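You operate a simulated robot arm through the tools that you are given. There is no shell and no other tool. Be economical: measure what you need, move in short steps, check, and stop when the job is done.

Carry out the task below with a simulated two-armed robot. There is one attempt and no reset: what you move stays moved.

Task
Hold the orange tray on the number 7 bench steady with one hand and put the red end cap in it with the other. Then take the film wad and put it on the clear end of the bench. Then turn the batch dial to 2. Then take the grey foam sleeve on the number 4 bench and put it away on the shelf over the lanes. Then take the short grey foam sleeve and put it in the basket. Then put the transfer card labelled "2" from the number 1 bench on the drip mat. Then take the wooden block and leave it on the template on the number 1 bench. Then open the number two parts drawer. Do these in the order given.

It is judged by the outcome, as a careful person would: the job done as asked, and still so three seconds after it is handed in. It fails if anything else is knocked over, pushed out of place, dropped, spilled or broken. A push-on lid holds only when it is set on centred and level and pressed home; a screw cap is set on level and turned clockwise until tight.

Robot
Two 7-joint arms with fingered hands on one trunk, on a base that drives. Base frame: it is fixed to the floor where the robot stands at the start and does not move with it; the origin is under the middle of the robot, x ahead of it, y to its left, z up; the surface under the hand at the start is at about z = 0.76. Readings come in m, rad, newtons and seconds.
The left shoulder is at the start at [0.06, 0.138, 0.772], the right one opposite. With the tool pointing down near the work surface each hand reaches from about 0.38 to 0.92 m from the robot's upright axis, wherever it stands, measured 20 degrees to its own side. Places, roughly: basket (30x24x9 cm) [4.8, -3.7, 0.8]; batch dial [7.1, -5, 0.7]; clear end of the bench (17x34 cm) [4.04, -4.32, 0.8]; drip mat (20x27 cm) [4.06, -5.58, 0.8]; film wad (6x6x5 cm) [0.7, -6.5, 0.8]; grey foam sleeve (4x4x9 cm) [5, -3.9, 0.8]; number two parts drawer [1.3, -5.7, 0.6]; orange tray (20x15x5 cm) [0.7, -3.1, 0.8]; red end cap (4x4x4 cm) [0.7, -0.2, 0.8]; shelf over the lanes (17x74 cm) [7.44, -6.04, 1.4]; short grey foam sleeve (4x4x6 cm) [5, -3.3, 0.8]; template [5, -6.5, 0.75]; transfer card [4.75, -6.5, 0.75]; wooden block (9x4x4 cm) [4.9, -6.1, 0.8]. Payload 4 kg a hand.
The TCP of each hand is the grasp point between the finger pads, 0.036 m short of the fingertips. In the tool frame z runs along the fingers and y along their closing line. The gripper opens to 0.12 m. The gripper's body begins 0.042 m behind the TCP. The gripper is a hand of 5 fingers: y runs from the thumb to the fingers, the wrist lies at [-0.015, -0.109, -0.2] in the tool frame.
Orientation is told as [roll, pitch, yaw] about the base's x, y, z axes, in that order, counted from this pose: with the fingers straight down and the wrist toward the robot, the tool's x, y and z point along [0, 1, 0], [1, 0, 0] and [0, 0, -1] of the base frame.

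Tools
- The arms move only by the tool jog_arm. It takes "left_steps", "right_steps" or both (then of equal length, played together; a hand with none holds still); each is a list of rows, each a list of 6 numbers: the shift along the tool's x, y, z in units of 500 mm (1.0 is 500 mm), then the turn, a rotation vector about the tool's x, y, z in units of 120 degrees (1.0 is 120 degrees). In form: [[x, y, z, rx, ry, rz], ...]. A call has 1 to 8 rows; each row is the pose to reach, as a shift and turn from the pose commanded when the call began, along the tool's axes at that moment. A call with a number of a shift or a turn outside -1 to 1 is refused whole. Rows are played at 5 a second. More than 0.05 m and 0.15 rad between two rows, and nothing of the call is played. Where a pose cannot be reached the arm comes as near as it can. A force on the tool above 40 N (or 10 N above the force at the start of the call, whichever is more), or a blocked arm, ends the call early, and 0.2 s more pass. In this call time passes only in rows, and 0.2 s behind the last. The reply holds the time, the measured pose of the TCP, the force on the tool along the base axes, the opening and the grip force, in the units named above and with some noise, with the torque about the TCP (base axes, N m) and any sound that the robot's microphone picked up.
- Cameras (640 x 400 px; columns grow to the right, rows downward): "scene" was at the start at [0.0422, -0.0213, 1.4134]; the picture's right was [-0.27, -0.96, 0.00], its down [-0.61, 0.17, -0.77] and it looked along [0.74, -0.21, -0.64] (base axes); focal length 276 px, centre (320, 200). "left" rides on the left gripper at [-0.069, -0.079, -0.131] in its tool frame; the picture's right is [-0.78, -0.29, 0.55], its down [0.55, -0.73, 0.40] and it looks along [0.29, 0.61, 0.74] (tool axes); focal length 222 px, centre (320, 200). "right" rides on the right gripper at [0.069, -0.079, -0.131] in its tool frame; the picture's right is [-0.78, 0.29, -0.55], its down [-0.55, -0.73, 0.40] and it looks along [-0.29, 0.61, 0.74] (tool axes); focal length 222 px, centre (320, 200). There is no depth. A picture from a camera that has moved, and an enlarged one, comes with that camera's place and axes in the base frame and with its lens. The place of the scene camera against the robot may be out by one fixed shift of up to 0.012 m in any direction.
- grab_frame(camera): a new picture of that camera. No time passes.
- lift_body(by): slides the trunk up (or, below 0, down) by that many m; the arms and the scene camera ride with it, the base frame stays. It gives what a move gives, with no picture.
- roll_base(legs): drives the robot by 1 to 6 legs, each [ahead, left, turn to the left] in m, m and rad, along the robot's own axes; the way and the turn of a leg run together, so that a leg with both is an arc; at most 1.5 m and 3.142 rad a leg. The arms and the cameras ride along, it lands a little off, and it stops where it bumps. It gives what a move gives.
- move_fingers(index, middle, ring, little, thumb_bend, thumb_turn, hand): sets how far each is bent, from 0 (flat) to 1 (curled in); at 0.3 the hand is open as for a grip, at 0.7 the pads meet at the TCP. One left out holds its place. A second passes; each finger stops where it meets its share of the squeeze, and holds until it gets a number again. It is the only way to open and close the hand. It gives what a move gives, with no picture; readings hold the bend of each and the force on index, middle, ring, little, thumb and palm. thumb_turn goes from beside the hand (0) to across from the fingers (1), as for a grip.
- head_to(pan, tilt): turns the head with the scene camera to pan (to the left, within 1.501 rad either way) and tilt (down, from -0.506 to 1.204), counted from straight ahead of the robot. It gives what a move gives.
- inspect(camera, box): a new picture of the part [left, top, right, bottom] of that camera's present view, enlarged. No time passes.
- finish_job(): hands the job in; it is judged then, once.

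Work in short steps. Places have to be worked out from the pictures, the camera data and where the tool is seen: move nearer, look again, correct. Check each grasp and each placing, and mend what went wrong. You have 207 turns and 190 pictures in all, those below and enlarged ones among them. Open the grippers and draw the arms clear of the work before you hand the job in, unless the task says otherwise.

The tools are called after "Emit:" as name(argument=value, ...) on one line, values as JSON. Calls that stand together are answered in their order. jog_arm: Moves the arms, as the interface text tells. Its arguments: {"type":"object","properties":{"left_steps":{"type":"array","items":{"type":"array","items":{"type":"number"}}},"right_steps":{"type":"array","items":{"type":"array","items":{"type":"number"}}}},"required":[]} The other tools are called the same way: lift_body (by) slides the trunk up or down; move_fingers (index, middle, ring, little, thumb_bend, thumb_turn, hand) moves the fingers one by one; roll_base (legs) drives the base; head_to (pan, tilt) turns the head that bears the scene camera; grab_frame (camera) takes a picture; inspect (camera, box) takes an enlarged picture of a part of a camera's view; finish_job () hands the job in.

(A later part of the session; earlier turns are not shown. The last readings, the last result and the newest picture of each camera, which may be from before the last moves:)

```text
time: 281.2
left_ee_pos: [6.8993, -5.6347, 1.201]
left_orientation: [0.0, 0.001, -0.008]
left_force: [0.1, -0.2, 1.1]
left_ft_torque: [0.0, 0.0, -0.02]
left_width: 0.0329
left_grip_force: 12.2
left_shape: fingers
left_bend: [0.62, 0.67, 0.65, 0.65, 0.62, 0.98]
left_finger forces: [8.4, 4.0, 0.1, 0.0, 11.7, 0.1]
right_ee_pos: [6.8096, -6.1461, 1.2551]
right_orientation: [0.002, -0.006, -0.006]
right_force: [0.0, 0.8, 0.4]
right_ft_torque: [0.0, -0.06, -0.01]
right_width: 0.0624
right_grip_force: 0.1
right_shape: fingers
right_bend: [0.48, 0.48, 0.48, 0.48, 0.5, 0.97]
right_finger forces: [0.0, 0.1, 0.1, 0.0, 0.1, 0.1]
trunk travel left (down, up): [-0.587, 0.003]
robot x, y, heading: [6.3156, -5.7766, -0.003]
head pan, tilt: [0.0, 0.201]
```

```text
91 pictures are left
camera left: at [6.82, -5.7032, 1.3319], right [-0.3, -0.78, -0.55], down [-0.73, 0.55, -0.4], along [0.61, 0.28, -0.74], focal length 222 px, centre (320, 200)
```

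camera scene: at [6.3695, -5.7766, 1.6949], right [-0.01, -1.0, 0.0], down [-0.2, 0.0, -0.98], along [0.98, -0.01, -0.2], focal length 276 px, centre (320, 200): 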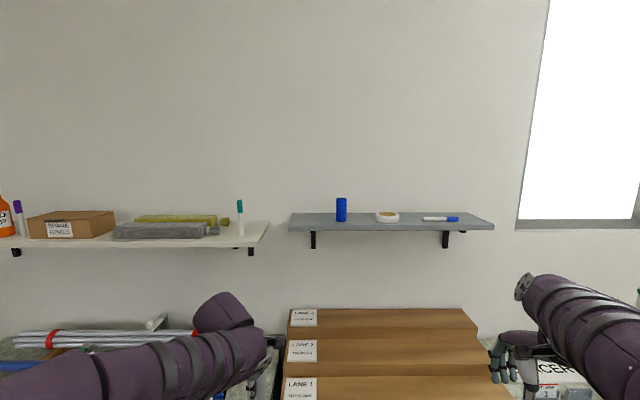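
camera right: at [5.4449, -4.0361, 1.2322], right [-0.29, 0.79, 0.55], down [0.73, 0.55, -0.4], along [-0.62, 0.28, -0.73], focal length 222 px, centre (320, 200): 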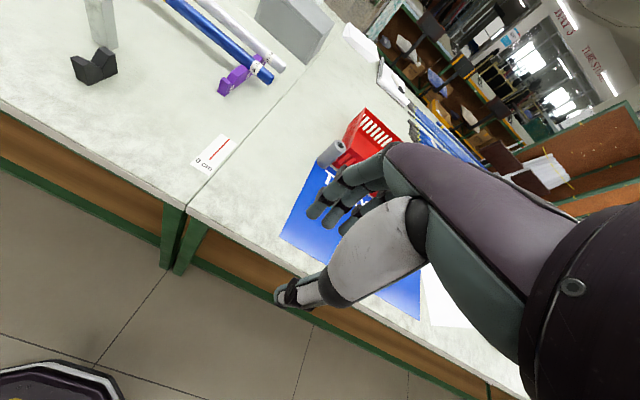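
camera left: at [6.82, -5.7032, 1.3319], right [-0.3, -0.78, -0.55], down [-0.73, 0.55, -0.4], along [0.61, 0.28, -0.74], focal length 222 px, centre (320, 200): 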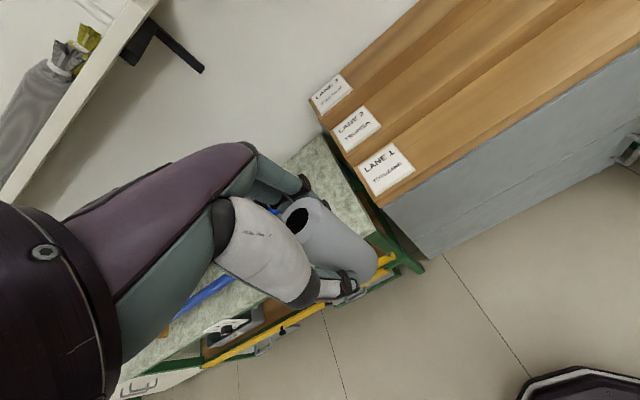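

A rounding step exceeded the limit; I resend with 0.04 increments.

Emit:
jog_arm(left_steps=[[-0.028, 0.038, -0.065, -0.04, 0.04, 0.04], [-0.056, 0.076, -0.13, -0.08, 0.08, 0.08], [-0.084, 0.114, -0.195, -0.12, 0.12, 0.12], [-0.112, 0.152, -0.26, -0.16, 0.16, 0.16], [-0.14, 0.19, -0.325, -0.2, 0.2, 0.2], [-0.168, 0.228, -0.39, -0.24, 0.24, 0.24], [-0.196, 0.266, -0.455, -0.28, 0.28, 0.28], [-0.224, 0.3, -0.52, -0.32, 0.32, 0.32]])

Emit:
jog_arm(left_steps=[[0, 0, 0, -0.04, 0.04, 0.04], [0, 0, 0, -0.08, 0.08, 0.08], [0, 0, 0, -0.12, 0.12, 0.12], [0, 0, 0, -0.16, 0.16, 0.16], [0, 0, 0, -0.2, 0.2, 0.2], [0, 0, 0, -0.24, 0.24, 0.24], [0, 0, 0, -0.257, 0.257, 0.257]])

Emit:
grab_frame(camera="scene")

Emit:
grab_frame(camera="left")

```text
time: 283.0
left_ee_pos: [7.0496, -5.7481, 1.4624]
left_orientation: [0.886, -0.333, -0.892]
left_force: [-0.3, -1.0, -1.0]
left_ft_torque: [0.01, 0.02, 0.01]
left_width: 0.033
left_grip_force: 12.0
left_shape: fingers
left_bend: [0.62, 0.67, 0.65, 0.65, 0.62, 0.98]
left_finger forces: [8.4, 4.0, 0.0, 0.0, 11.6, 0.0]
right_ee_pos: [6.8107, -6.1449, 1.2553]
right_orientation: [0.004, -0.004, -0.006]
right_force: [-0.4, -0.6, -0.4]
right_ft_torque: [0.02, 0.01, -0.02]
right_width: 0.0626
right_grip_force: 0.0
right_shape: fingers
right_bend: [0.48, 0.48, 0.48, 0.48, 0.5, 0.97]
right_finger forces: [0.1, 0.0, 0.0, 0.0, 0.0, 0.0]
trunk travel left (down, up): [-0.587, 0.003]
robot x, y, heading: [6.3147, -5.7781, -0.004]
head pan, tilt: [0.0, 0.201]
```

```text
time: 284.6
left_ee_pos: [7.0494, -5.7446, 1.4611]
left_orientation: [1.571, 0.001, -1.576]
left_force: [0.5, -0.1, 0.3]
left_ft_torque: [-0.01, 0.01, -0.04]
left_width: 0.0323
left_grip_force: 11.8
left_shape: fingers
left_bend: [0.62, 0.67, 0.65, 0.65, 0.62, 0.98]
left_finger forces: [8.3, 3.9, 0.0, 0.0, 11.2, 0.0]
right_ee_pos: [6.8123, -6.1443, 1.2559]
right_orientation: [0.002, -0.005, -0.005]
right_force: [-0.7, -0.4, 1.0]
right_ft_torque: [-0.04, -0.03, 0.01]
right_width: 0.0626
right_grip_force: 0.1
right_shape: fingers
right_bend: [0.48, 0.48, 0.48, 0.48, 0.5, 0.97]
right_finger forces: [0.0, 0.0, 0.0, 0.0, 0.0, 0.0]
trunk travel left (down, up): [-0.587, 0.003]
robot x, y, heading: [6.3179, -5.7784, -0.005]
head pan, tilt: [0.0, 0.201]
```

```text
90 pictures are left
camera scene: at [6.3693, -5.7759, 1.695], right [-0.01, -1.0, 0.0], down [-0.2, 0.0, -0.98], along [0.98, -0.01, -0.2], focal length 276 px, centre (320, 200)
```

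scene: 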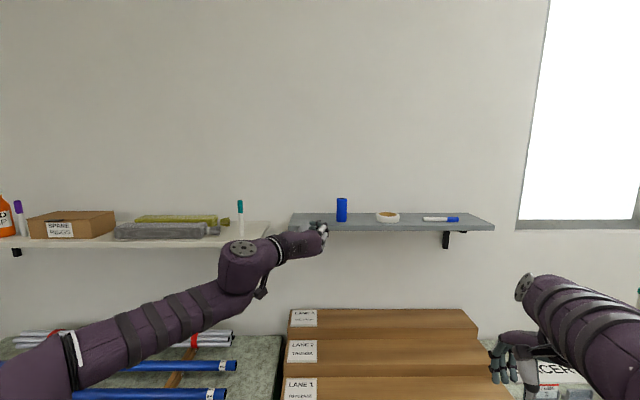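

```text
89 pictures are left
camera left: at [6.9184, -5.6656, 1.3914], right [0.55, 0.29, -0.78], down [0.4, 0.73, 0.55], along [0.73, -0.62, 0.29], focal length 222 px, centre (320, 200)
```

left: 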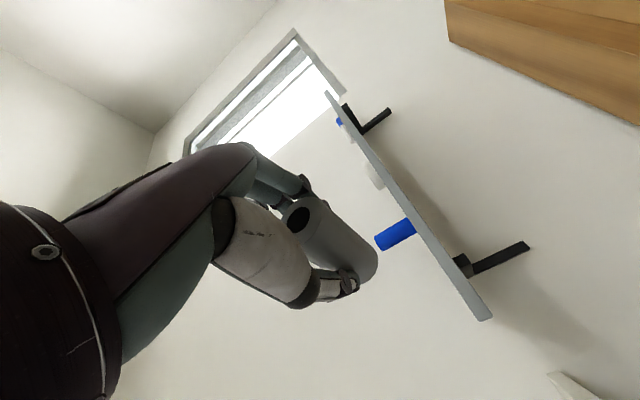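

Well aligned: sleeve points forward at y≈-5.745, shelf top ≈1.40. I roll forward 25 cm so the sleeve goes over the shelf.

Emit:
roll_base(legs=[[0.25, 0, 0.005]])

Emit:
grab_frame(camera="left")

Emit:
inspect(camera="scene", box=[230, 150, 430, 275])

```text
time: 286.4
left_ee_pos: [7.302, -5.7423, 1.4588]
left_orientation: [1.567, -0.001, -1.57]
left_force: [0.9, 0.2, -0.4]
left_ft_torque: [0.0, -0.04, 0.01]
left_width: 0.0322
left_grip_force: 11.5
left_shape: fingers
left_bend: [0.62, 0.67, 0.65, 0.65, 0.62, 0.98]
left_finger forces: [8.2, 4.0, 0.0, 0.0, 11.1, 0.0]
right_ee_pos: [7.0671, -6.1411, 1.2545]
right_orientation: [0.003, -0.006, 0.001]
right_force: [0.7, 0.3, -0.1]
right_ft_torque: [0.04, 0.02, -0.02]
right_width: 0.0626
right_grip_force: 0.0
right_shape: fingers
right_bend: [0.48, 0.48, 0.48, 0.48, 0.5, 0.97]
right_finger forces: [0.0, 0.1, 0.1, 0.0, 0.1, 0.0]
trunk travel left (down, up): [-0.587, 0.003]
robot x, y, heading: [6.5678, -5.7765, 0.008]
head pan, tilt: [0.0, 0.201]
```

```text
88 pictures are left
camera left: at [7.1703, -5.6628, 1.3904], right [0.54, 0.29, -0.79], down [0.4, 0.74, 0.55], along [0.74, -0.61, 0.28], focal length 222 px, centre (320, 200)
```

left: 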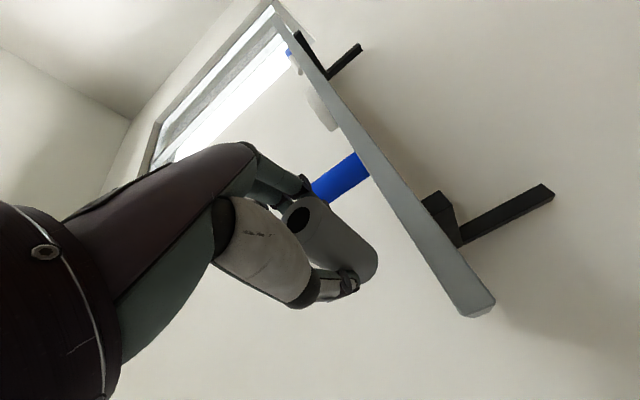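

```text
3.20 times, centred on (330, 212) of scene
camera zoom: at [6.6224, -5.7768, 1.6949], right [0.0, -1.0, 0.0], down [-0.2, 0.0, -0.98], along [0.98, 0.0, -0.2], focal length 882 px, centre (288, 160)
```

zoom: 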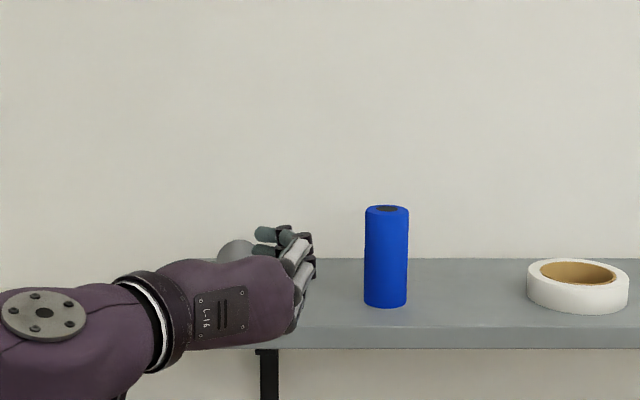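

Shelf top ≈1.398, x 7.34–7.53. Push the sleeve in 8 cm, then lower.

Emit:
jog_arm(left_steps=[[0, 0, 0.06, 0, 0, 0], [0, 0, 0.12, 0, 0, 0], [0, 0, 0.166, 0, 0, 0], [-0.035, 0, 0.166, 0, 0, 0], [-0.065, 0, 0.166, 0, 0, 0]])

Emit:
inspect(camera="scene", box=[230, 150, 430, 275])

Emit:
grab_frame(camera="left")

```text
time: 287.6
left_ee_pos: [7.3864, -5.7432, 1.4262]
left_orientation: [1.57, 0.001, -1.569]
left_force: [-0.3, -0.5, -0.2]
left_ft_torque: [-0.02, -0.03, -0.03]
left_width: 0.0323
left_grip_force: 11.6
left_shape: fingers
left_bend: [0.62, 0.67, 0.65, 0.65, 0.62, 0.98]
left_finger forces: [8.3, 4.2, 0.0, 0.1, 11.2, 0.0]
right_ee_pos: [7.0653, -6.1419, 1.2547]
right_orientation: [0.002, -0.006, 0.001]
right_force: [-0.1, -0.1, -0.3]
right_ft_torque: [-0.01, 0.0, -0.01]
right_width: 0.0628
right_grip_force: 0.1
right_shape: fingers
right_bend: [0.48, 0.48, 0.48, 0.48, 0.5, 0.97]
right_finger forces: [0.1, 0.1, 0.0, 0.0, 0.1, 0.0]
trunk travel left (down, up): [-0.587, 0.003]
robot x, y, heading: [6.569, -5.7749, 0.006]
head pan, tilt: [0.0, 0.201]
```

```text
3.20 times, centred on (330, 212) of scene
camera zoom: at [6.6213, -5.777, 1.695], right [0.0, -1.0, 0.0], down [-0.2, 0.0, -0.98], along [0.98, 0.0, -0.2], focal length 882 px, centre (288, 160)
```

zoom: 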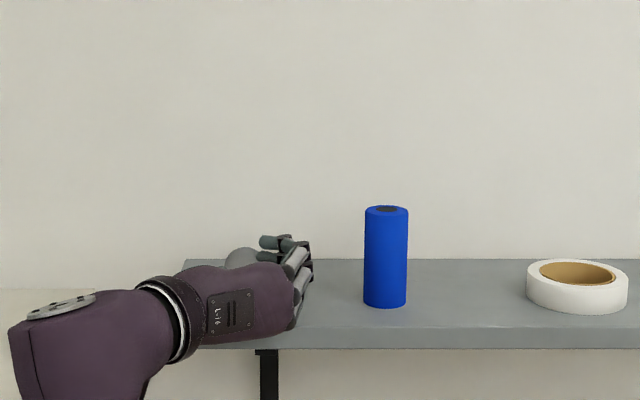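

```text
85 pictures are left
camera left: at [7.254, -5.6633, 1.3585], right [0.54, 0.29, -0.79], down [0.4, 0.74, 0.55], along [0.74, -0.61, 0.28], focal length 222 px, centre (320, 200)
```

left: 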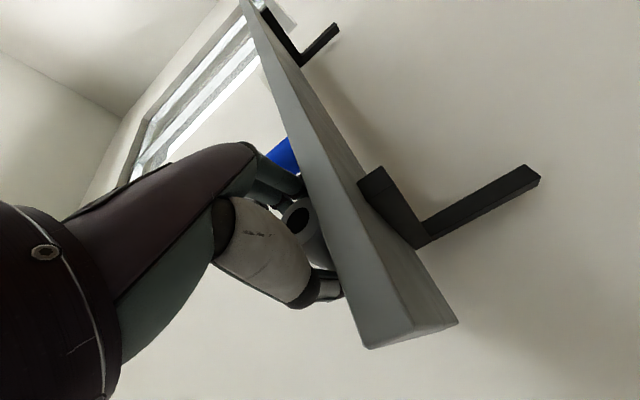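

Lower in millimetre steps until contact.

Emit:
jog_arm(left_steps=[[-0.006, 0, -0.01, 0, 0, 0], [-0.012, 0, -0.01, 0, 0, 0]])

Emit:
inspect(camera="left", box=[240, 140, 400, 340])

```text
time: 288.2
left_ee_pos: [7.38, -5.7437, 1.424]
left_orientation: [1.573, 0.0, -1.57]
left_force: [6.1, -1.1, 12.4]
left_ft_torque: [-0.07, -0.42, -0.05]
left_width: 0.0323
left_grip_force: 14.0
left_shape: fingers
left_bend: [0.62, 0.66, 0.65, 0.65, 0.62, 1.0]
left_finger forces: [7.7, 8.7, 0.0, 0.1, 11.6, 0.1]
right_ee_pos: [7.0645, -6.1425, 1.2563]
right_orientation: [0.003, -0.006, 0.002]
right_force: [-0.2, -0.8, -0.2]
right_ft_torque: [-0.02, 0.0, 0.0]
right_width: 0.0628
right_grip_force: 0.0
right_shape: fingers
right_bend: [0.48, 0.48, 0.48, 0.48, 0.5, 0.97]
right_finger forces: [0.1, 0.0, 0.0, 0.0, 0.1, 0.0]
trunk travel left (down, up): [-0.587, 0.003]
robot x, y, heading: [6.5656, -5.7771, -0.002]
head pan, tilt: [0.0, 0.201]
```

```text
2.00 times, centred on (320, 240) of left
camera zoom: at [7.2479, -5.663, 1.3549], right [0.55, 0.29, -0.78], down [0.39, 0.74, 0.55], along [0.74, -0.61, 0.29], focal length 444 px, centre (320, 120)
```

zoom: 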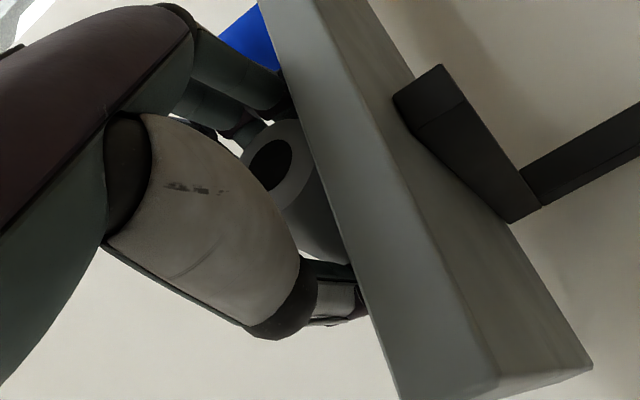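

Contact with the shelf. I open slightly and withdraw straight back.

Emit:
move_fingers(hand="left", index=0.5, middle=0.5, ring=0.5, little=0.5, thumb_bend=0.5)

Emit:
jog_arm(left_steps=[[0.006, 0, -0.02, 0, 0, 0], [0.01, 0, -0.08, 0, 0, 0], [0.01, 0, -0.16, 0, 0, 0], [0.01, 0, -0.24, 0, 0, 0]])

Emit:
inspect(camera="scene", box=[230, 150, 430, 275])

```text
time: 289.2
left_ee_pos: [7.3801, -5.7416, 1.4221]
left_orientation: [1.567, 0.0, -1.57]
left_force: [-0.7, -1.0, 0.2]
left_ft_torque: [-0.04, 0.01, -0.01]
left_width: 0.0594
left_grip_force: 0.1
left_shape: fingers
left_bend: [0.5, 0.5, 0.5, 0.5, 0.5, 0.97]
left_finger forces: [0.1, 0.0, 0.0, 0.0, 0.0, 0.0]
right_ee_pos: [7.065, -6.1408, 1.2543]
right_orientation: [0.003, -0.005, 0.002]
right_force: [0.2, -0.4, 0.4]
right_ft_torque: [0.01, -0.01, 0.04]
right_width: 0.0626
right_grip_force: 0.1
right_shape: fingers
right_bend: [0.48, 0.48, 0.48, 0.48, 0.5, 0.97]
right_finger forces: [0.0, 0.0, 0.0, 0.1, 0.1, 0.0]
trunk travel left (down, up): [-0.587, 0.003]
robot x, y, heading: [6.5725, -5.7781, -0.002]
head pan, tilt: [0.0, 0.201]
```

```text
time: 290.2
left_ee_pos: [7.2586, -5.7392, 1.4273]
left_orientation: [1.567, 0.001, -1.568]
left_force: [-0.5, -0.7, -0.5]
left_ft_torque: [0.01, 0.04, 0.02]
left_width: 0.0594
left_grip_force: 0.1
left_shape: fingers
left_bend: [0.5, 0.5, 0.5, 0.5, 0.5, 0.97]
left_finger forces: [0.0, 0.0, 0.0, 0.0, 0.1, 0.1]
right_ee_pos: [7.0642, -6.1414, 1.2563]
right_orientation: [0.005, -0.006, 0.0]
right_force: [0.0, 0.4, 0.2]
right_ft_torque: [-0.03, -0.02, 0.0]
right_width: 0.0626
right_grip_force: 0.0
right_shape: fingers
right_bend: [0.48, 0.48, 0.48, 0.48, 0.5, 0.97]
right_finger forces: [0.0, 0.1, 0.1, 0.0, 0.0, 0.0]
trunk travel left (down, up): [-0.587, 0.003]
robot x, y, heading: [6.5674, -5.7764, -0.001]
head pan, tilt: [0.0, 0.201]
```

```text
3.20 times, centred on (330, 212) of scene
camera zoom: at [6.6199, -5.7763, 1.6951], right [0.0, -1.0, 0.0], down [-0.2, 0.0, -0.98], along [0.98, 0.0, -0.2], focal length 882 px, centre (288, 160)
```

zoom: 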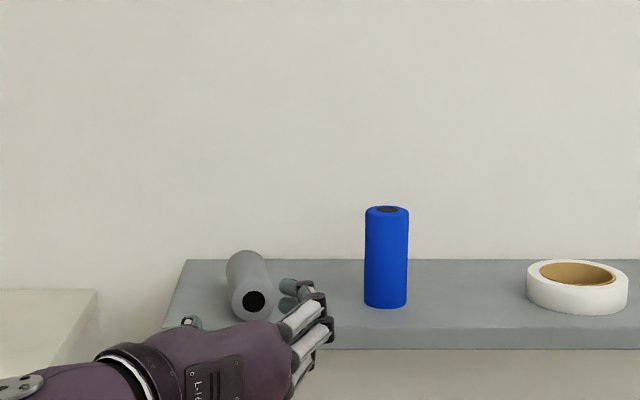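

The sleeve lies stably on the shelf. I back off and return the left hand to its neutral pose.

Emit:
roll_base(legs=[[-0.4, 0, 0]])

Emit:
jog_arm(left_steps=[[-0.05, 0, -0.04, 0.04, -0.04, -0.04], [-0.1, 0, -0.08, 0.08, -0.08, -0.08], [-0.15, 0, -0.12, 0.12, -0.12, -0.12], [-0.2, 0, -0.16, 0.16, -0.16, -0.16], [-0.25, 0, -0.2, 0.2, -0.2, -0.2], [-0.3, 0, -0.24, 0.24, -0.24, -0.24], [-0.35, 0, -0.28, 0.28, -0.28, -0.28], [-0.38, 0, -0.3, 0.32, -0.32, -0.32]])

Emit:
jog_arm(left_steps=[[0, 0, 0, 0.04, -0.04, -0.04], [0, 0, 0, 0.08, -0.08, -0.08], [0, 0, 0, 0.12, -0.12, -0.12], [0, 0, 0, 0.16, -0.16, -0.16], [0, 0, 0, 0.2, -0.2, -0.2], [0, 0, 0, 0.24, -0.24, -0.24], [0, 0, 0, 0.257, -0.257, -0.257]])

```text
time: 292.6
left_ee_pos: [6.8656, -5.7403, 1.4296]
left_orientation: [1.569, -0.002, -1.57]
left_force: [0.5, 0.2, 0.2]
left_ft_torque: [-0.04, 0.06, 0.02]
left_width: 0.0599
left_grip_force: 0.0
left_shape: fingers
left_bend: [0.5, 0.5, 0.5, 0.5, 0.5, 0.97]
left_finger forces: [0.0, 0.0, 0.1, 0.1, 0.0, 0.0]
right_ee_pos: [6.6715, -6.1412, 1.2552]
right_orientation: [0.002, -0.004, 0.001]
right_force: [0.1, 0.4, 1.0]
right_ft_torque: [-0.01, -0.01, -0.02]
right_width: 0.0627
right_grip_force: 0.1
right_shape: fingers
right_bend: [0.48, 0.48, 0.48, 0.48, 0.5, 0.97]
right_finger forces: [0.0, 0.0, 0.0, 0.1, 0.0, 0.0]
trunk travel left (down, up): [-0.587, 0.003]
robot x, y, heading: [6.1781, -5.7795, 0.003]
head pan, tilt: [0.0, 0.201]
```

```text
time: 294.4
left_ee_pos: [6.7155, -5.7426, 1.2398]
left_orientation: [0.685, -0.332, -0.682]
left_force: [0.7, 0.4, 0.5]
left_ft_torque: [0.03, -0.02, -0.01]
left_width: 0.0596
left_grip_force: 0.0
left_shape: fingers
left_bend: [0.5, 0.5, 0.5, 0.5, 0.5, 0.97]
left_finger forces: [0.0, 0.0, 0.0, 0.1, 0.0, 0.0]
right_ee_pos: [6.6712, -6.1418, 1.2542]
right_orientation: [0.005, -0.003, 0.001]
right_force: [-0.2, -0.1, -0.3]
right_ft_torque: [0.0, 0.0, 0.03]
right_width: 0.0627
right_grip_force: 0.0
right_shape: fingers
right_bend: [0.48, 0.48, 0.48, 0.48, 0.5, 0.97]
right_finger forces: [0.0, 0.0, 0.1, 0.0, 0.0, 0.1]
trunk travel left (down, up): [-0.587, 0.003]
robot x, y, heading: [6.176, -5.7777, 0.006]
head pan, tilt: [0.0, 0.201]
```

```text
time: 296.1
left_ee_pos: [6.7156, -5.7413, 1.2388]
left_orientation: [-0.001, 0.003, 0.006]
left_force: [-0.2, -0.4, 0.3]
left_ft_torque: [0.02, 0.02, -0.01]
left_width: 0.0595
left_grip_force: 0.1
left_shape: fingers
left_bend: [0.5, 0.5, 0.5, 0.5, 0.5, 0.97]
left_finger forces: [0.1, 0.0, 0.1, 0.1, 0.0, 0.0]
right_ee_pos: [6.6724, -6.1418, 1.2552]
right_orientation: [0.004, -0.006, 0.003]
right_force: [-0.7, -0.9, 0.2]
right_ft_torque: [0.03, -0.02, 0.0]
right_width: 0.0625
right_grip_force: 0.1
right_shape: fingers
right_bend: [0.48, 0.48, 0.48, 0.48, 0.5, 0.97]
right_finger forces: [0.1, 0.1, 0.0, 0.0, 0.1, 0.0]
trunk travel left (down, up): [-0.587, 0.003]
robot x, y, heading: [6.1743, -5.7798, -0.0]
head pan, tilt: [0.0, 0.201]
```

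Drive back to bench 4: strafe north, turn around, approach at y≈-3.6.

Emit:
roll_base(legs=[[0, 1.5, 0], [0, 0.65, 0], [0, 0, 1.57], [0, 0, 1.55]])

Emit:
lift_body(by=-0.1)

```text
time: 314.1
left_ee_pos: [5.635, -3.6848, 1.2379]
left_orientation: [-0.001, 0.002, 3.11]
left_force: [-0.4, 0.3, -0.1]
left_ft_torque: [-0.01, 0.01, -0.05]
left_width: 0.0595
left_grip_force: 0.1
left_shape: fingers
left_bend: [0.5, 0.5, 0.5, 0.5, 0.5, 0.97]
left_finger forces: [0.0, 0.0, 0.1, 0.1, 0.0, 0.0]
right_ee_pos: [5.6916, -3.2855, 1.2553]
right_orientation: [0.002, -0.006, 3.111]
right_force: [-0.4, -0.1, -0.1]
right_ft_torque: [0.0, -0.02, 0.02]
right_width: 0.0626
right_grip_force: 0.1
right_shape: fingers
right_bend: [0.48, 0.48, 0.48, 0.48, 0.5, 0.97]
right_finger forces: [0.0, 0.0, 0.1, 0.1, 0.0, 0.0]
trunk travel left (down, up): [-0.587, 0.003]
robot x, y, heading: [6.1761, -3.662, 3.112]
head pan, tilt: [0.0, 0.201]
```

```text
time: 315.5
left_ee_pos: [5.6356, -3.6841, 1.1387]
left_orientation: [0.0, 0.002, 3.11]
left_force: [-0.1, -0.5, -0.1]
left_ft_torque: [-0.01, 0.0, 0.0]
left_width: 0.0596
left_grip_force: 0.1
left_shape: fingers
left_bend: [0.5, 0.5, 0.5, 0.5, 0.5, 0.97]
left_finger forces: [0.0, 0.1, 0.0, 0.0, 0.0, 0.1]
right_ee_pos: [5.6926, -3.286, 1.1559]
right_orientation: [0.003, -0.004, 3.112]
right_force: [0.1, -0.1, 1.0]
right_ft_torque: [0.0, 0.01, 0.04]
right_width: 0.0626
right_grip_force: 0.0
right_shape: fingers
right_bend: [0.48, 0.48, 0.48, 0.48, 0.5, 0.97]
right_finger forces: [0.0, 0.0, 0.1, 0.1, 0.1, 0.0]
trunk travel left (down, up): [-0.487, 0.103]
robot x, y, heading: [6.1774, -3.6644, 3.111]
head pan, tilt: [0.0, 0.201]
```

Emit:
roll_base(legs=[[0, -0.05, 0.03], [0.45, 0, 0]])

Emit:
head_to(pan=0, tilt=0.75)

Emit:
grab_frame(camera="scene")

Emit:
grab_frame(camera="right")

```text
time: 318.7
left_ee_pos: [5.1895, -3.6461, 1.1394]
left_orientation: [-0.001, 0.002, 3.138]
left_force: [-0.8, 0.1, 0.3]
left_ft_torque: [-0.01, 0.0, 0.02]
left_width: 0.0597
left_grip_force: 0.0
left_shape: fingers
left_bend: [0.5, 0.5, 0.5, 0.5, 0.5, 0.97]
left_finger forces: [0.1, 0.1, 0.0, 0.0, 0.1, 0.0]
right_ee_pos: [5.2357, -3.2461, 1.154]
right_orientation: [0.003, -0.006, 3.138]
right_force: [0.8, 0.5, 0.3]
right_ft_torque: [0.02, -0.05, 0.01]
right_width: 0.063
right_grip_force: 0.1
right_shape: fingers
right_bend: [0.48, 0.48, 0.48, 0.48, 0.5, 0.97]
right_finger forces: [0.0, 0.0, 0.0, 0.1, 0.0, 0.0]
trunk travel left (down, up): [-0.487, 0.103]
robot x, y, heading: [5.7289, -3.6117, 3.138]
head pan, tilt: [0.0, 0.201]
```

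```text
time: 319.7
left_ee_pos: [5.189, -3.6458, 1.1384]
left_orientation: [0.001, 0.002, 3.139]
left_force: [-0.4, 0.2, 0.3]
left_ft_torque: [0.02, 0.0, -0.03]
left_width: 0.0596
left_grip_force: 0.0
left_shape: fingers
left_bend: [0.5, 0.5, 0.5, 0.5, 0.5, 0.97]
left_finger forces: [0.1, 0.0, 0.1, 0.0, 0.0, 0.0]
right_ee_pos: [5.2352, -3.2459, 1.1561]
right_orientation: [0.003, -0.004, 3.138]
right_force: [0.0, 0.7, -0.3]
right_ft_torque: [-0.01, -0.01, 0.03]
right_width: 0.0628
right_grip_force: 0.0
right_shape: fingers
right_bend: [0.48, 0.48, 0.48, 0.48, 0.5, 0.97]
right_finger forces: [0.0, 0.0, 0.0, 0.0, 0.1, 0.0]
trunk travel left (down, up): [-0.487, 0.103]
robot x, y, heading: [5.7309, -3.613, 3.139]
head pan, tilt: [0.0, 0.75]
```

```text
82 pictures are left
camera scene: at [5.668, -3.6093, 1.5454], right [0.0, 1.0, 0.0], down [0.68, 0.0, -0.73], along [-0.73, 0.0, -0.68], focal length 276 px, centre (320, 200)
```

scene: 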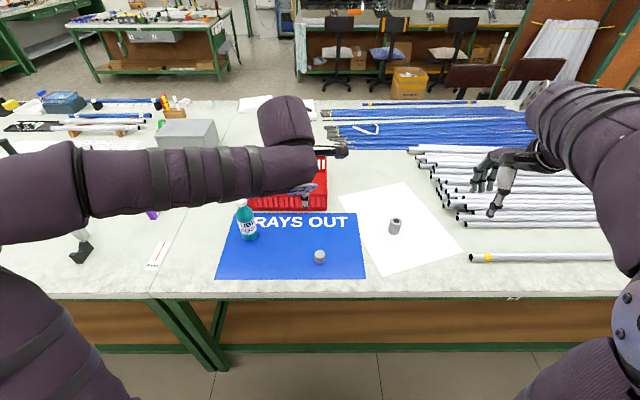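

```text
81 pictures are left
camera right: at [5.3145, -3.3135, 1.2864], right [-0.29, 0.79, 0.55], down [0.73, 0.55, -0.4], along [-0.62, 0.29, -0.73], focal length 222 px, centre (320, 200)
```

right: 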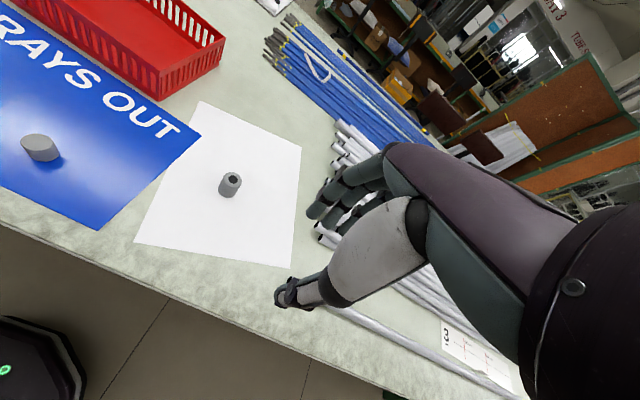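

Short sleeve (with hole, on the white paper) is at about (5.025, -3.346). Open and hover the right hand over it.

Emit:
move_fingers(hand="right", index=0.42, middle=0.42, ring=0.42, little=0.42, thumb_bend=0.42)

Emit:
jog_arm(right_steps=[[0.028, 0.06, 0.062, 0, 0, 0], [0.057, 0.12, 0.125, 0, 0, 0], [0.086, 0.18, 0.187, 0, 0, 0], [0.114, 0.24, 0.25, 0, 0, 0], [0.143, 0.3, 0.312, 0, 0, 0], [0.171, 0.36, 0.375, 0, 0, 0], [0.2, 0.42, 0.437, 0, 0, 0]])

Emit:
grab_frame(camera="right")

```text
time: 320.7
left_ee_pos: [5.1906, -3.6464, 1.1384]
left_orientation: [0.0, 0.002, 3.136]
left_force: [-0.1, -0.3, -0.7]
left_ft_torque: [-0.03, 0.01, -0.01]
left_width: 0.0596
left_grip_force: 0.0
left_shape: fingers
left_bend: [0.5, 0.5, 0.5, 0.5, 0.5, 0.97]
left_finger forces: [0.0, 0.0, 0.1, 0.0, 0.0, 0.0]
right_ee_pos: [5.2363, -3.2468, 1.1556]
right_orientation: [0.004, -0.007, 3.141]
right_force: [0.3, 0.2, 0.0]
right_ft_torque: [-0.01, 0.0, 0.01]
right_width: 0.0837
right_grip_force: 0.1
right_shape: fingers
right_bend: [0.42, 0.42, 0.42, 0.42, 0.42, 0.97]
right_finger forces: [0.1, 0.0, 0.0, 0.0, 0.0, 0.1]
trunk travel left (down, up): [-0.487, 0.103]
robot x, y, heading: [5.7298, -3.6074, 3.137]
head pan, tilt: [0.0, 0.75]
```

```text
time: 322.3
left_ee_pos: [5.188, -3.6469, 1.138]
left_orientation: [0.001, 0.003, 3.137]
left_force: [1.1, -0.2, -0.8]
left_ft_torque: [-0.02, -0.02, 0.02]
left_width: 0.0596
left_grip_force: 0.2
left_shape: fingers
left_bend: [0.5, 0.5, 0.5, 0.5, 0.5, 0.97]
left_finger forces: [0.1, 0.0, 0.0, 0.0, 0.0, 0.0]
right_ee_pos: [5.0221, -3.3471, 0.9368]
right_orientation: [0.002, -0.005, 3.141]
right_force: [0.2, -0.1, 0.3]
right_ft_torque: [0.02, 0.01, 0.02]
right_width: 0.0837
right_grip_force: 0.1
right_shape: fingers
right_bend: [0.42, 0.42, 0.42, 0.42, 0.42, 0.97]
right_finger forces: [0.0, 0.0, 0.0, 0.1, 0.0, 0.1]
trunk travel left (down, up): [-0.487, 0.103]
robot x, y, heading: [5.7295, -3.6141, 3.136]
head pan, tilt: [0.0, 0.75]
```

```text
80 pictures are left
camera right: at [5.1008, -3.4137, 1.0669], right [-0.29, 0.79, 0.55], down [0.73, 0.55, -0.4], along [-0.62, 0.29, -0.73], focal length 222 px, centre (320, 200)
```

right: 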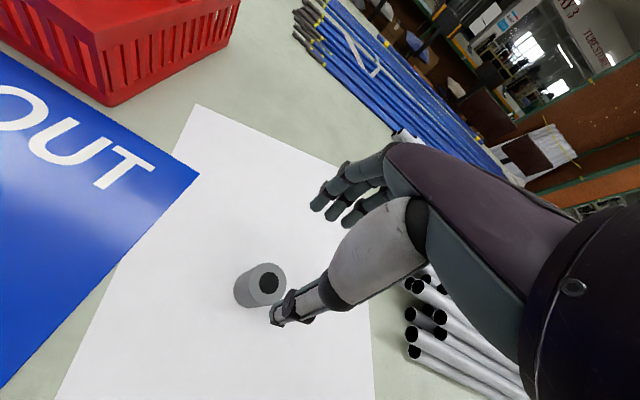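

Sleeve at (5.039, -3.344). Adjust and descend.

Emit:
jog_arm(right_steps=[[-0.006, -0.034, 0.03, 0, 0, 0], [-0.006, -0.034, 0.1, 0, 0, 0], [-0.006, -0.034, 0.17, 0, 0, 0], [-0.006, -0.034, 0.222, 0, 0, 0]])

Emit:
move_fingers(hand="right", index=0.7, middle=0.7, ring=0.65, little=0.65, thumb_bend=0.7)

Emit:
grab_frame(camera="right")

```text
time: 323.3
left_ee_pos: [5.19, -3.6468, 1.1381]
left_orientation: [-0.001, 0.003, 3.138]
left_force: [-0.9, 0.4, -0.1]
left_ft_torque: [-0.03, -0.02, 0.05]
left_width: 0.0595
left_grip_force: 0.0
left_shape: fingers
left_bend: [0.5, 0.5, 0.5, 0.5, 0.5, 0.97]
left_finger forces: [0.1, 0.0, 0.0, 0.0, 0.0, 0.1]
right_ee_pos: [5.0308, -3.3444, 0.8385]
right_orientation: [0.006, -0.034, 3.139]
right_force: [5.4, -1.4, 15.7]
right_ft_torque: [-0.15, 0.27, 0.04]
right_width: 0.0842
right_grip_force: 7.3
right_shape: fingers
right_bend: [0.43, 0.43, 0.42, 0.42, 0.41, 0.97]
right_finger forces: [8.9, 4.2, 0.0, 0.0, 2.2, 0.1]
trunk travel left (down, up): [-0.487, 0.103]
robot x, y, heading: [5.7329, -3.6108, 3.138]
head pan, tilt: [0.0, 0.75]
stopped in row 4 (right hand): the force on the tool passed its limit at 44 N (the readings are from after the stop); the commanded pose is now the measured one
```

```text
time: 324.2
left_ee_pos: [5.1912, -3.6469, 1.1385]
left_orientation: [-0.001, 0.001, 3.137]
left_force: [0.6, 0.1, -0.7]
left_ft_torque: [0.01, -0.02, -0.03]
left_width: 0.0597
left_grip_force: 0.0
left_shape: fingers
left_bend: [0.5, 0.5, 0.5, 0.5, 0.5, 0.97]
left_finger forces: [0.0, 0.1, 0.0, 0.0, 0.0, 0.1]
right_ee_pos: [5.0306, -3.3439, 0.8404]
right_orientation: [0.002, -0.038, 3.135]
right_force: [5.8, 0.8, 17.5]
right_ft_torque: [-0.03, -0.83, 0.0]
right_width: 0.0342
right_grip_force: 17.2
right_shape: fingers
right_bend: [0.65, 0.68, 0.65, 0.65, 0.61, 0.97]
right_finger forces: [6.7, 1.8, 0.0, 0.0, 26.3, 0.1]
trunk travel left (down, up): [-0.487, 0.103]
robot x, y, heading: [5.7284, -3.6121, 3.131]
head pan, tilt: [0.0, 0.75]
stopped (right hand): the force on the tool passed its limit at 41 N (the readings are from after the stop); the commanded pose is now the measured one
```

```text
79 pictures are left
camera right: at [5.1137, -3.4113, 0.9683], right [-0.27, 0.79, 0.55], down [0.72, 0.54, -0.43], along [-0.64, 0.29, -0.71], focal length 222 px, centre (320, 200)
```

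right: 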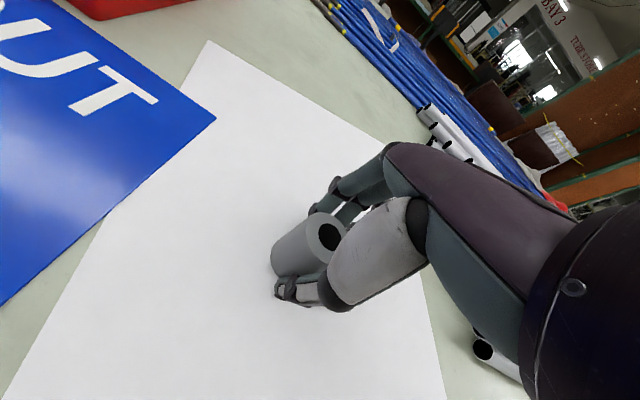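

Gripped. Lift and check.

Emit:
jog_arm(right_steps=[[0, 0, -0.03, 0, 0, 0], [0, 0, -0.1, 0, 0, 0], [0, 0, -0.19, 0, 0, 0], [0, 0, -0.27, 0, 0, 0]])

Emit:
grab_frame(camera="right")

```text
time: 325.2
left_ee_pos: [5.1908, -3.647, 1.1381]
left_orientation: [0.0, 0.003, 3.139]
left_force: [-0.1, -0.4, 0.4]
left_ft_torque: [-0.02, 0.01, 0.02]
left_width: 0.0595
left_grip_force: 0.1
left_shape: fingers
left_bend: [0.5, 0.5, 0.5, 0.5, 0.5, 0.97]
left_finger forces: [0.1, 0.0, 0.0, 0.0, 0.0, 0.1]
right_ee_pos: [5.0382, -3.3399, 0.9742]
right_orientation: [0.004, -0.031, 3.139]
right_force: [0.2, 0.3, -0.3]
right_ft_torque: [-0.01, -0.01, 0.02]
right_width: 0.0337
right_grip_force: 11.9
right_shape: fingers
right_bend: [0.63, 0.68, 0.65, 0.65, 0.62, 0.96]
right_finger forces: [8.8, 2.4, 0.0, 0.0, 12.2, 0.0]
trunk travel left (down, up): [-0.487, 0.103]
robot x, y, heading: [5.7303, -3.6107, 3.138]
head pan, tilt: [0.0, 0.75]
```

```text
78 pictures are left
camera right: at [5.1202, -3.4081, 1.1036], right [-0.27, 0.79, 0.55], down [0.72, 0.54, -0.42], along [-0.63, 0.29, -0.72], focal length 222 px, centre (320, 200)
```

right: 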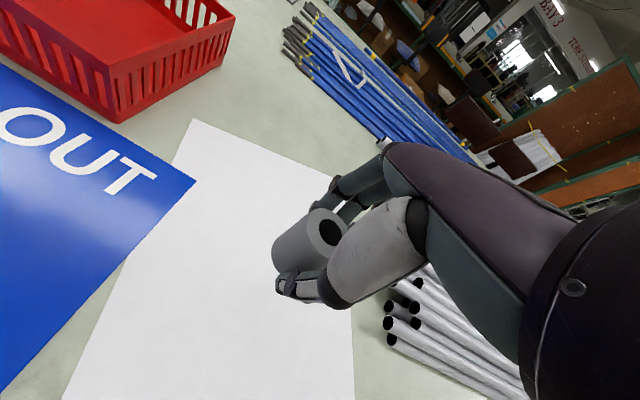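

Held. I shift the left hand away and move the base closer so the basket is in comfortable reach.

Emit:
jog_arm(left_steps=[[0.06, -0.04, -0.02, 0, 0, 0], [0.13, -0.08, -0.04, 0, 0, 0], [0.2, -0.12, -0.06, 0, 0, 0], [0.28, -0.16, -0.08, 0, 0, 0], [0.35, -0.2, -0.1, 0, 0, 0]])

Emit:
roll_base(legs=[[0.08, 0.1, 0]])

Emit:
grab_frame(camera="right")

```text
time: 326.4
left_ee_pos: [5.2905, -3.8245, 1.1907]
left_orientation: [-0.001, 0.001, 3.139]
left_force: [-0.5, -0.1, 1.1]
left_ft_torque: [0.0, -0.02, 0.0]
left_width: 0.0595
left_grip_force: 0.0
left_shape: fingers
left_bend: [0.5, 0.5, 0.5, 0.5, 0.5, 0.97]
left_finger forces: [0.0, 0.1, 0.1, 0.0, 0.1, 0.0]
right_ee_pos: [5.0382, -3.34, 0.9747]
right_orientation: [0.004, -0.033, 3.137]
right_force: [-0.6, 0.3, -0.8]
right_ft_torque: [0.0, 0.0, 0.03]
right_width: 0.0338
right_grip_force: 11.7
right_shape: fingers
right_bend: [0.63, 0.68, 0.65, 0.65, 0.62, 0.96]
right_finger forces: [8.9, 2.4, 0.0, 0.0, 12.2, 0.0]
trunk travel left (down, up): [-0.487, 0.103]
robot x, y, heading: [5.7314, -3.6099, 3.135]
head pan, tilt: [0.0, 0.75]
```

```text
time: 327.7
left_ee_pos: [5.2086, -3.9252, 1.1885]
left_orientation: [0.001, 0.003, -3.142]
left_force: [0.4, -0.5, 0.2]
left_ft_torque: [0.05, -0.02, -0.01]
left_width: 0.0596
left_grip_force: 0.0
left_shape: fingers
left_bend: [0.5, 0.5, 0.5, 0.5, 0.5, 0.97]
left_finger forces: [0.0, 0.0, 0.0, 0.0, 0.1, 0.0]
right_ee_pos: [4.9558, -3.4425, 0.9735]
right_orientation: [0.004, -0.033, 3.142]
right_force: [0.7, -0.8, -0.4]
right_ft_torque: [0.05, -0.01, 0.0]
right_width: 0.0338
right_grip_force: 11.6
right_shape: fingers
right_bend: [0.63, 0.68, 0.65, 0.65, 0.62, 0.96]
right_finger forces: [8.8, 2.6, 0.0, 0.0, 12.2, 0.0]
trunk travel left (down, up): [-0.487, 0.103]
robot x, y, heading: [5.6501, -3.7093, 3.146]
head pan, tilt: [0.0, 0.75]
```

```text
77 pictures are left
camera right: at [5.0377, -3.5096, 1.1027], right [-0.27, 0.79, 0.55], down [0.72, 0.55, -0.42], along [-0.64, 0.28, -0.72], focal length 222 px, centre (320, 200)
```

right: 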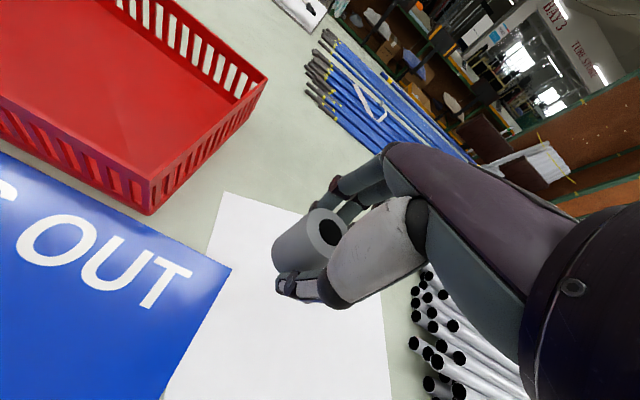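

Basket spans x 4.69–4.935, y -3.89 to -3.59. I carry the sleeve over it.

Emit:
jog_arm(right_steps=[[0.05, 0.0, -0.06, 0, 0, 0], [0.13, 0.04, -0.07, 0, 0, 0], [0.21, 0.08, -0.07, 0, 0, 0], [0.29, 0.12, -0.07, 0, 0, 0], [0.37, 0.16, -0.07, 0, 0, 0], [0.45, 0.2, -0.07, 0, 0, 0], [0.53, 0.245, -0.07, 0, 0, 0]])

Emit:
grab_frame(camera="right")

```text
time: 329.3
left_ee_pos: [5.2092, -3.9245, 1.1886]
left_orientation: [0.0, 0.003, 3.141]
left_force: [-0.8, -0.5, 0.3]
left_ft_torque: [0.03, 0.0, 0.01]
left_width: 0.0595
left_grip_force: 0.0
left_shape: fingers
left_bend: [0.5, 0.5, 0.5, 0.5, 0.5, 0.97]
left_finger forces: [0.0, 0.0, 0.0, 0.0, 0.0, 0.0]
right_ee_pos: [4.834, -3.7034, 1.015]
right_orientation: [0.003, -0.027, 3.14]
right_force: [0.7, 0.0, 0.1]
right_ft_torque: [0.01, -0.01, 0.02]
right_width: 0.0336
right_grip_force: 12.1
right_shape: fingers
right_bend: [0.63, 0.68, 0.65, 0.65, 0.62, 0.96]
right_finger forces: [8.9, 2.4, 0.1, 0.1, 12.1, 0.1]
trunk travel left (down, up): [-0.487, 0.103]
robot x, y, heading: [5.6477, -3.7068, 3.142]
head pan, tilt: [0.0, 0.75]
```

```text
76 pictures are left
camera right: at [4.9155, -3.7706, 1.1443], right [-0.27, 0.79, 0.55], down [0.72, 0.55, -0.42], along [-0.63, 0.29, -0.72], focal length 222 px, centre (320, 200)
```

right: 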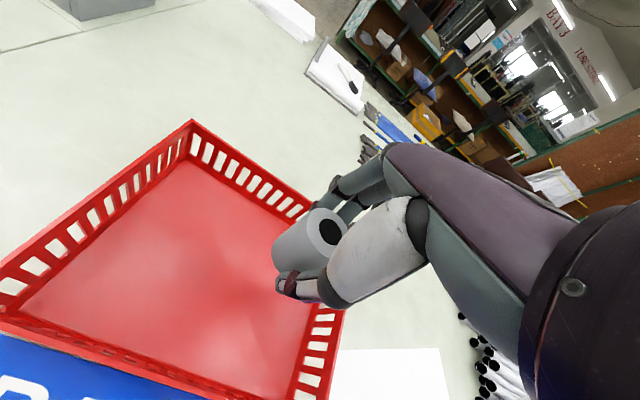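

Over the basket. Lower and release inside.

Emit:
jog_arm(right_steps=[[0, 0, 0.08, 0, 0, 0], [0, 0, 0.16, 0, 0, 0], [0, 0, 0.24, 0, 0, 0], [0, 0, 0.29, 0, 0, 0]])

Emit:
move_fingers(hand="right", index=0.48, middle=0.48, ring=0.48, little=0.48, thumb_bend=0.45)

Emit:
jog_arm(right_steps=[[0, 0, -0.08, 0, 0, 0], [0, 0, -0.17, 0, 0, 0], [0, 0, -0.26, 0, 0, 0], [0, 0, -0.35, 0, 0, 0]])

Emit:
grab_frame(camera="right")

```text
time: 330.3
left_ee_pos: [5.2096, -3.924, 1.1902]
left_orientation: [0.0, 0.004, -3.143]
left_force: [0.3, 0.3, -0.2]
left_ft_torque: [-0.04, 0.02, 0.0]
left_width: 0.0596
left_grip_force: 0.0
left_shape: fingers
left_bend: [0.5, 0.5, 0.5, 0.5, 0.5, 0.97]
left_finger forces: [0.1, 0.0, 0.0, 0.0, 0.0, 0.0]
right_ee_pos: [4.8316, -3.7034, 0.8711]
right_orientation: [0.005, -0.031, 3.142]
right_force: [0.5, 0.0, -0.1]
right_ft_torque: [-0.01, -0.04, -0.01]
right_width: 0.0333
right_grip_force: 11.9
right_shape: fingers
right_bend: [0.63, 0.68, 0.65, 0.65, 0.62, 0.96]
right_finger forces: [8.8, 2.4, 0.0, 0.0, 12.1, 0.0]
trunk travel left (down, up): [-0.487, 0.103]
robot x, y, heading: [5.6472, -3.7078, 3.14]
head pan, tilt: [0.0, 0.75]
```

```text
time: 331.3
left_ee_pos: [5.2094, -3.9246, 1.1894]
left_orientation: [0.0, 0.001, -3.142]
left_force: [-0.1, -0.8, 0.8]
left_ft_torque: [0.0, 0.01, 0.01]
left_width: 0.0599
left_grip_force: 0.1
left_shape: fingers
left_bend: [0.5, 0.5, 0.5, 0.5, 0.5, 0.97]
left_finger forces: [0.0, 0.0, 0.0, 0.1, 0.0, 0.1]
right_ee_pos: [4.8314, -3.7043, 0.87]
right_orientation: [0.003, -0.031, 3.141]
right_force: [0.2, 0.2, -0.1]
right_ft_torque: [0.02, 0.03, -0.01]
right_width: 0.0697
right_grip_force: 0.1
right_shape: fingers
right_bend: [0.48, 0.48, 0.48, 0.48, 0.45, 0.97]
right_finger forces: [0.1, 0.0, 0.1, 0.0, 0.1, 0.1]
trunk travel left (down, up): [-0.487, 0.103]
robot x, y, heading: [5.6504, -3.7089, 3.14]
head pan, tilt: [0.0, 0.75]
```

```text
time: 332.3
left_ee_pos: [5.2102, -3.9236, 1.1897]
left_orientation: [0.0, 0.002, -3.142]
left_force: [0.4, 0.0, 0.1]
left_ft_torque: [-0.01, 0.03, 0.01]
left_width: 0.0593
left_grip_force: 0.0
left_shape: fingers
left_bend: [0.5, 0.5, 0.5, 0.5, 0.5, 0.97]
left_finger forces: [0.1, 0.0, 0.0, 0.0, 0.1, 0.1]
right_ee_pos: [4.8349, -3.7016, 1.0457]
right_orientation: [0.004, -0.029, 3.142]
right_force: [0.1, -0.3, -0.5]
right_ft_torque: [-0.01, 0.02, 0.01]
right_width: 0.0701
right_grip_force: 0.1
right_shape: fingers
right_bend: [0.48, 0.48, 0.48, 0.48, 0.45, 0.97]
right_finger forces: [0.0, 0.1, 0.0, 0.1, 0.0, 0.0]
trunk travel left (down, up): [-0.487, 0.103]
robot x, y, heading: [5.6477, -3.7116, 3.141]
head pan, tilt: [0.0, 0.75]
```

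```text
75 pictures are left
camera right: at [4.9175, -3.7684, 1.1732], right [-0.27, 0.79, 0.55], down [0.72, 0.55, -0.42], along [-0.63, 0.28, -0.72], focal length 222 px, centre (320, 200)
```

right: 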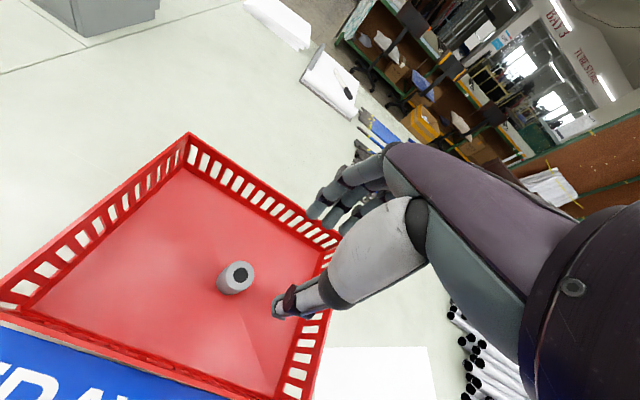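

The short sleeve is in the basket. I retract the right hand and drive along the east aisle to bench 1.

Emit:
jog_arm(right_steps=[[-0.03, -0.08, -0.03, 0, 0, 0], [-0.06, -0.17, -0.06, 0, 0, 0], [-0.1, -0.26, -0.09, 0, 0, 0], [-0.15, -0.34, -0.12, 0, 0, 0], [-0.2, -0.42, -0.15, 0, 0, 0], [-0.26, -0.5, -0.17, 0, 0, 0]])

Emit:
roll_base(legs=[[-0.4, 0, 0], [0, 1.5, 0], [0, 0.95, 0]])

Emit:
head_to(pan=0, tilt=0.6)

Emit:
grab_frame(camera="scene")

```text
refused: row 3 steps farther than a row can; nothing moved
```

```text
time: 344.6
left_ee_pos: [5.5098, -5.954, 1.1894]
left_orientation: [0.001, 0.001, 3.072]
left_force: [0.5, 0.1, -0.1]
left_ft_torque: [0.01, 0.01, -0.03]
left_width: 0.0594
left_grip_force: 0.1
left_shape: fingers
left_bend: [0.5, 0.5, 0.5, 0.5, 0.5, 0.97]
left_finger forces: [0.0, 0.1, 0.1, 0.1, 0.0, 0.0]
right_ee_pos: [5.147, -5.6822, 1.0452]
right_orientation: [-0.02, -0.031, 3.045]
right_force: [1.4, 8.7, 1.0]
right_ft_torque: [0.14, 0.02, -0.43]
right_width: 0.0697
right_grip_force: 5.2
right_shape: fingers
right_bend: [0.48, 0.48, 0.48, 0.48, 0.45, 0.97]
right_finger forces: [9.6, 0.0, 0.1, 0.0, 0.0, 0.0]
trunk travel left (down, up): [-0.487, 0.103]
robot x, y, heading: [5.9627, -5.771, 3.071]
head pan, tilt: [0.0, 0.75]
stopped in leg 3: the force on the tool passed its limit at 52 N (the readings are from after the stop); the commanded pose is now the measured one
```

```text
time: 345.3
left_ee_pos: [5.5105, -5.9524, 1.1904]
left_orientation: [0.001, 0.002, 3.072]
left_force: [0.2, 0.7, 1.1]
left_ft_torque: [-0.01, -0.02, -0.04]
left_width: 0.0596
left_grip_force: 0.1
left_shape: fingers
left_bend: [0.5, 0.5, 0.5, 0.5, 0.5, 0.97]
left_finger forces: [0.1, 0.0, 0.0, 0.1, 0.1, 0.1]
right_ee_pos: [5.1477, -5.6831, 1.0447]
right_orientation: [-0.018, -0.032, 3.048]
right_force: [0.5, 14.6, 3.0]
right_ft_torque: [0.21, 0.04, -0.77]
right_width: 0.07
right_grip_force: 7.5
right_shape: fingers
right_bend: [0.48, 0.48, 0.48, 0.48, 0.45, 0.97]
right_finger forces: [15.5, 0.1, 0.0, 0.0, 0.0, 0.1]
trunk travel left (down, up): [-0.487, 0.103]
robot x, y, heading: [5.963, -5.7707, 3.072]
head pan, tilt: [0.0, 0.6]
```

```text
74 pictures are left
camera scene: at [5.8954, -5.7629, 1.5582], right [0.07, 1.0, 0.0], down [0.56, -0.04, -0.82], along [-0.82, 0.06, -0.57], focal length 276 px, centre (320, 200)
```

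scene: 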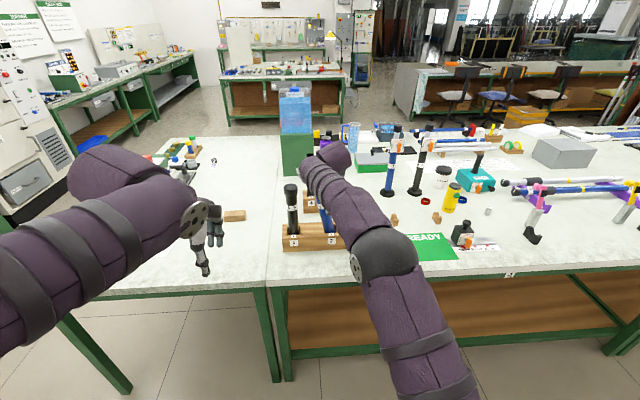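

The retract was refused but the base rolled with the arm out, and the hand bumped something at (5.15, -5.7). I look before moving.

Emit:
grab_frame(camera="right")

Emit:
inspect(camera="scene", box=[250, 110, 450, 270])

```text
73 pictures are left
camera right: at [5.2235, -5.7611, 1.1726], right [-0.2, 0.8, 0.57], down [0.77, 0.49, -0.41], along [-0.6, 0.36, -0.71], focal length 222 px, centre (320, 200)
```

right: 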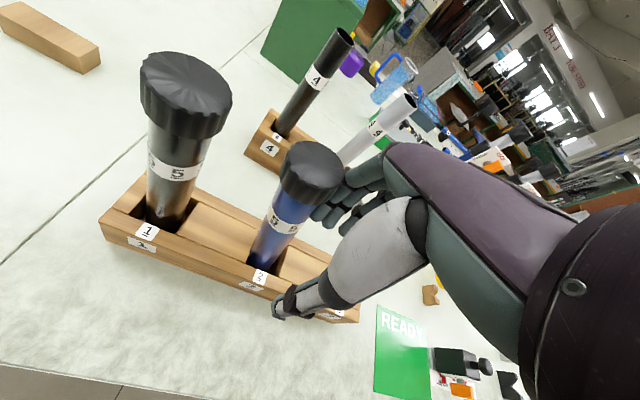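

```text
2.50 times, centred on (350, 190) of scene
camera zoom: at [5.8954, -5.7629, 1.5582], right [0.07, 1.0, 0.0], down [0.56, -0.04, -0.82], along [-0.82, 0.06, -0.57], focal length 689 px, centre (245, 225)
```

zoom: 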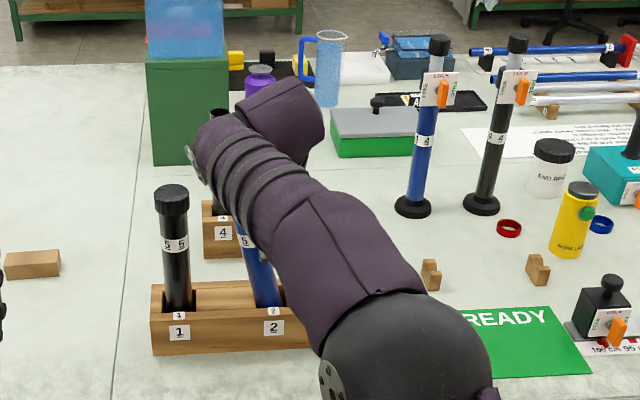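

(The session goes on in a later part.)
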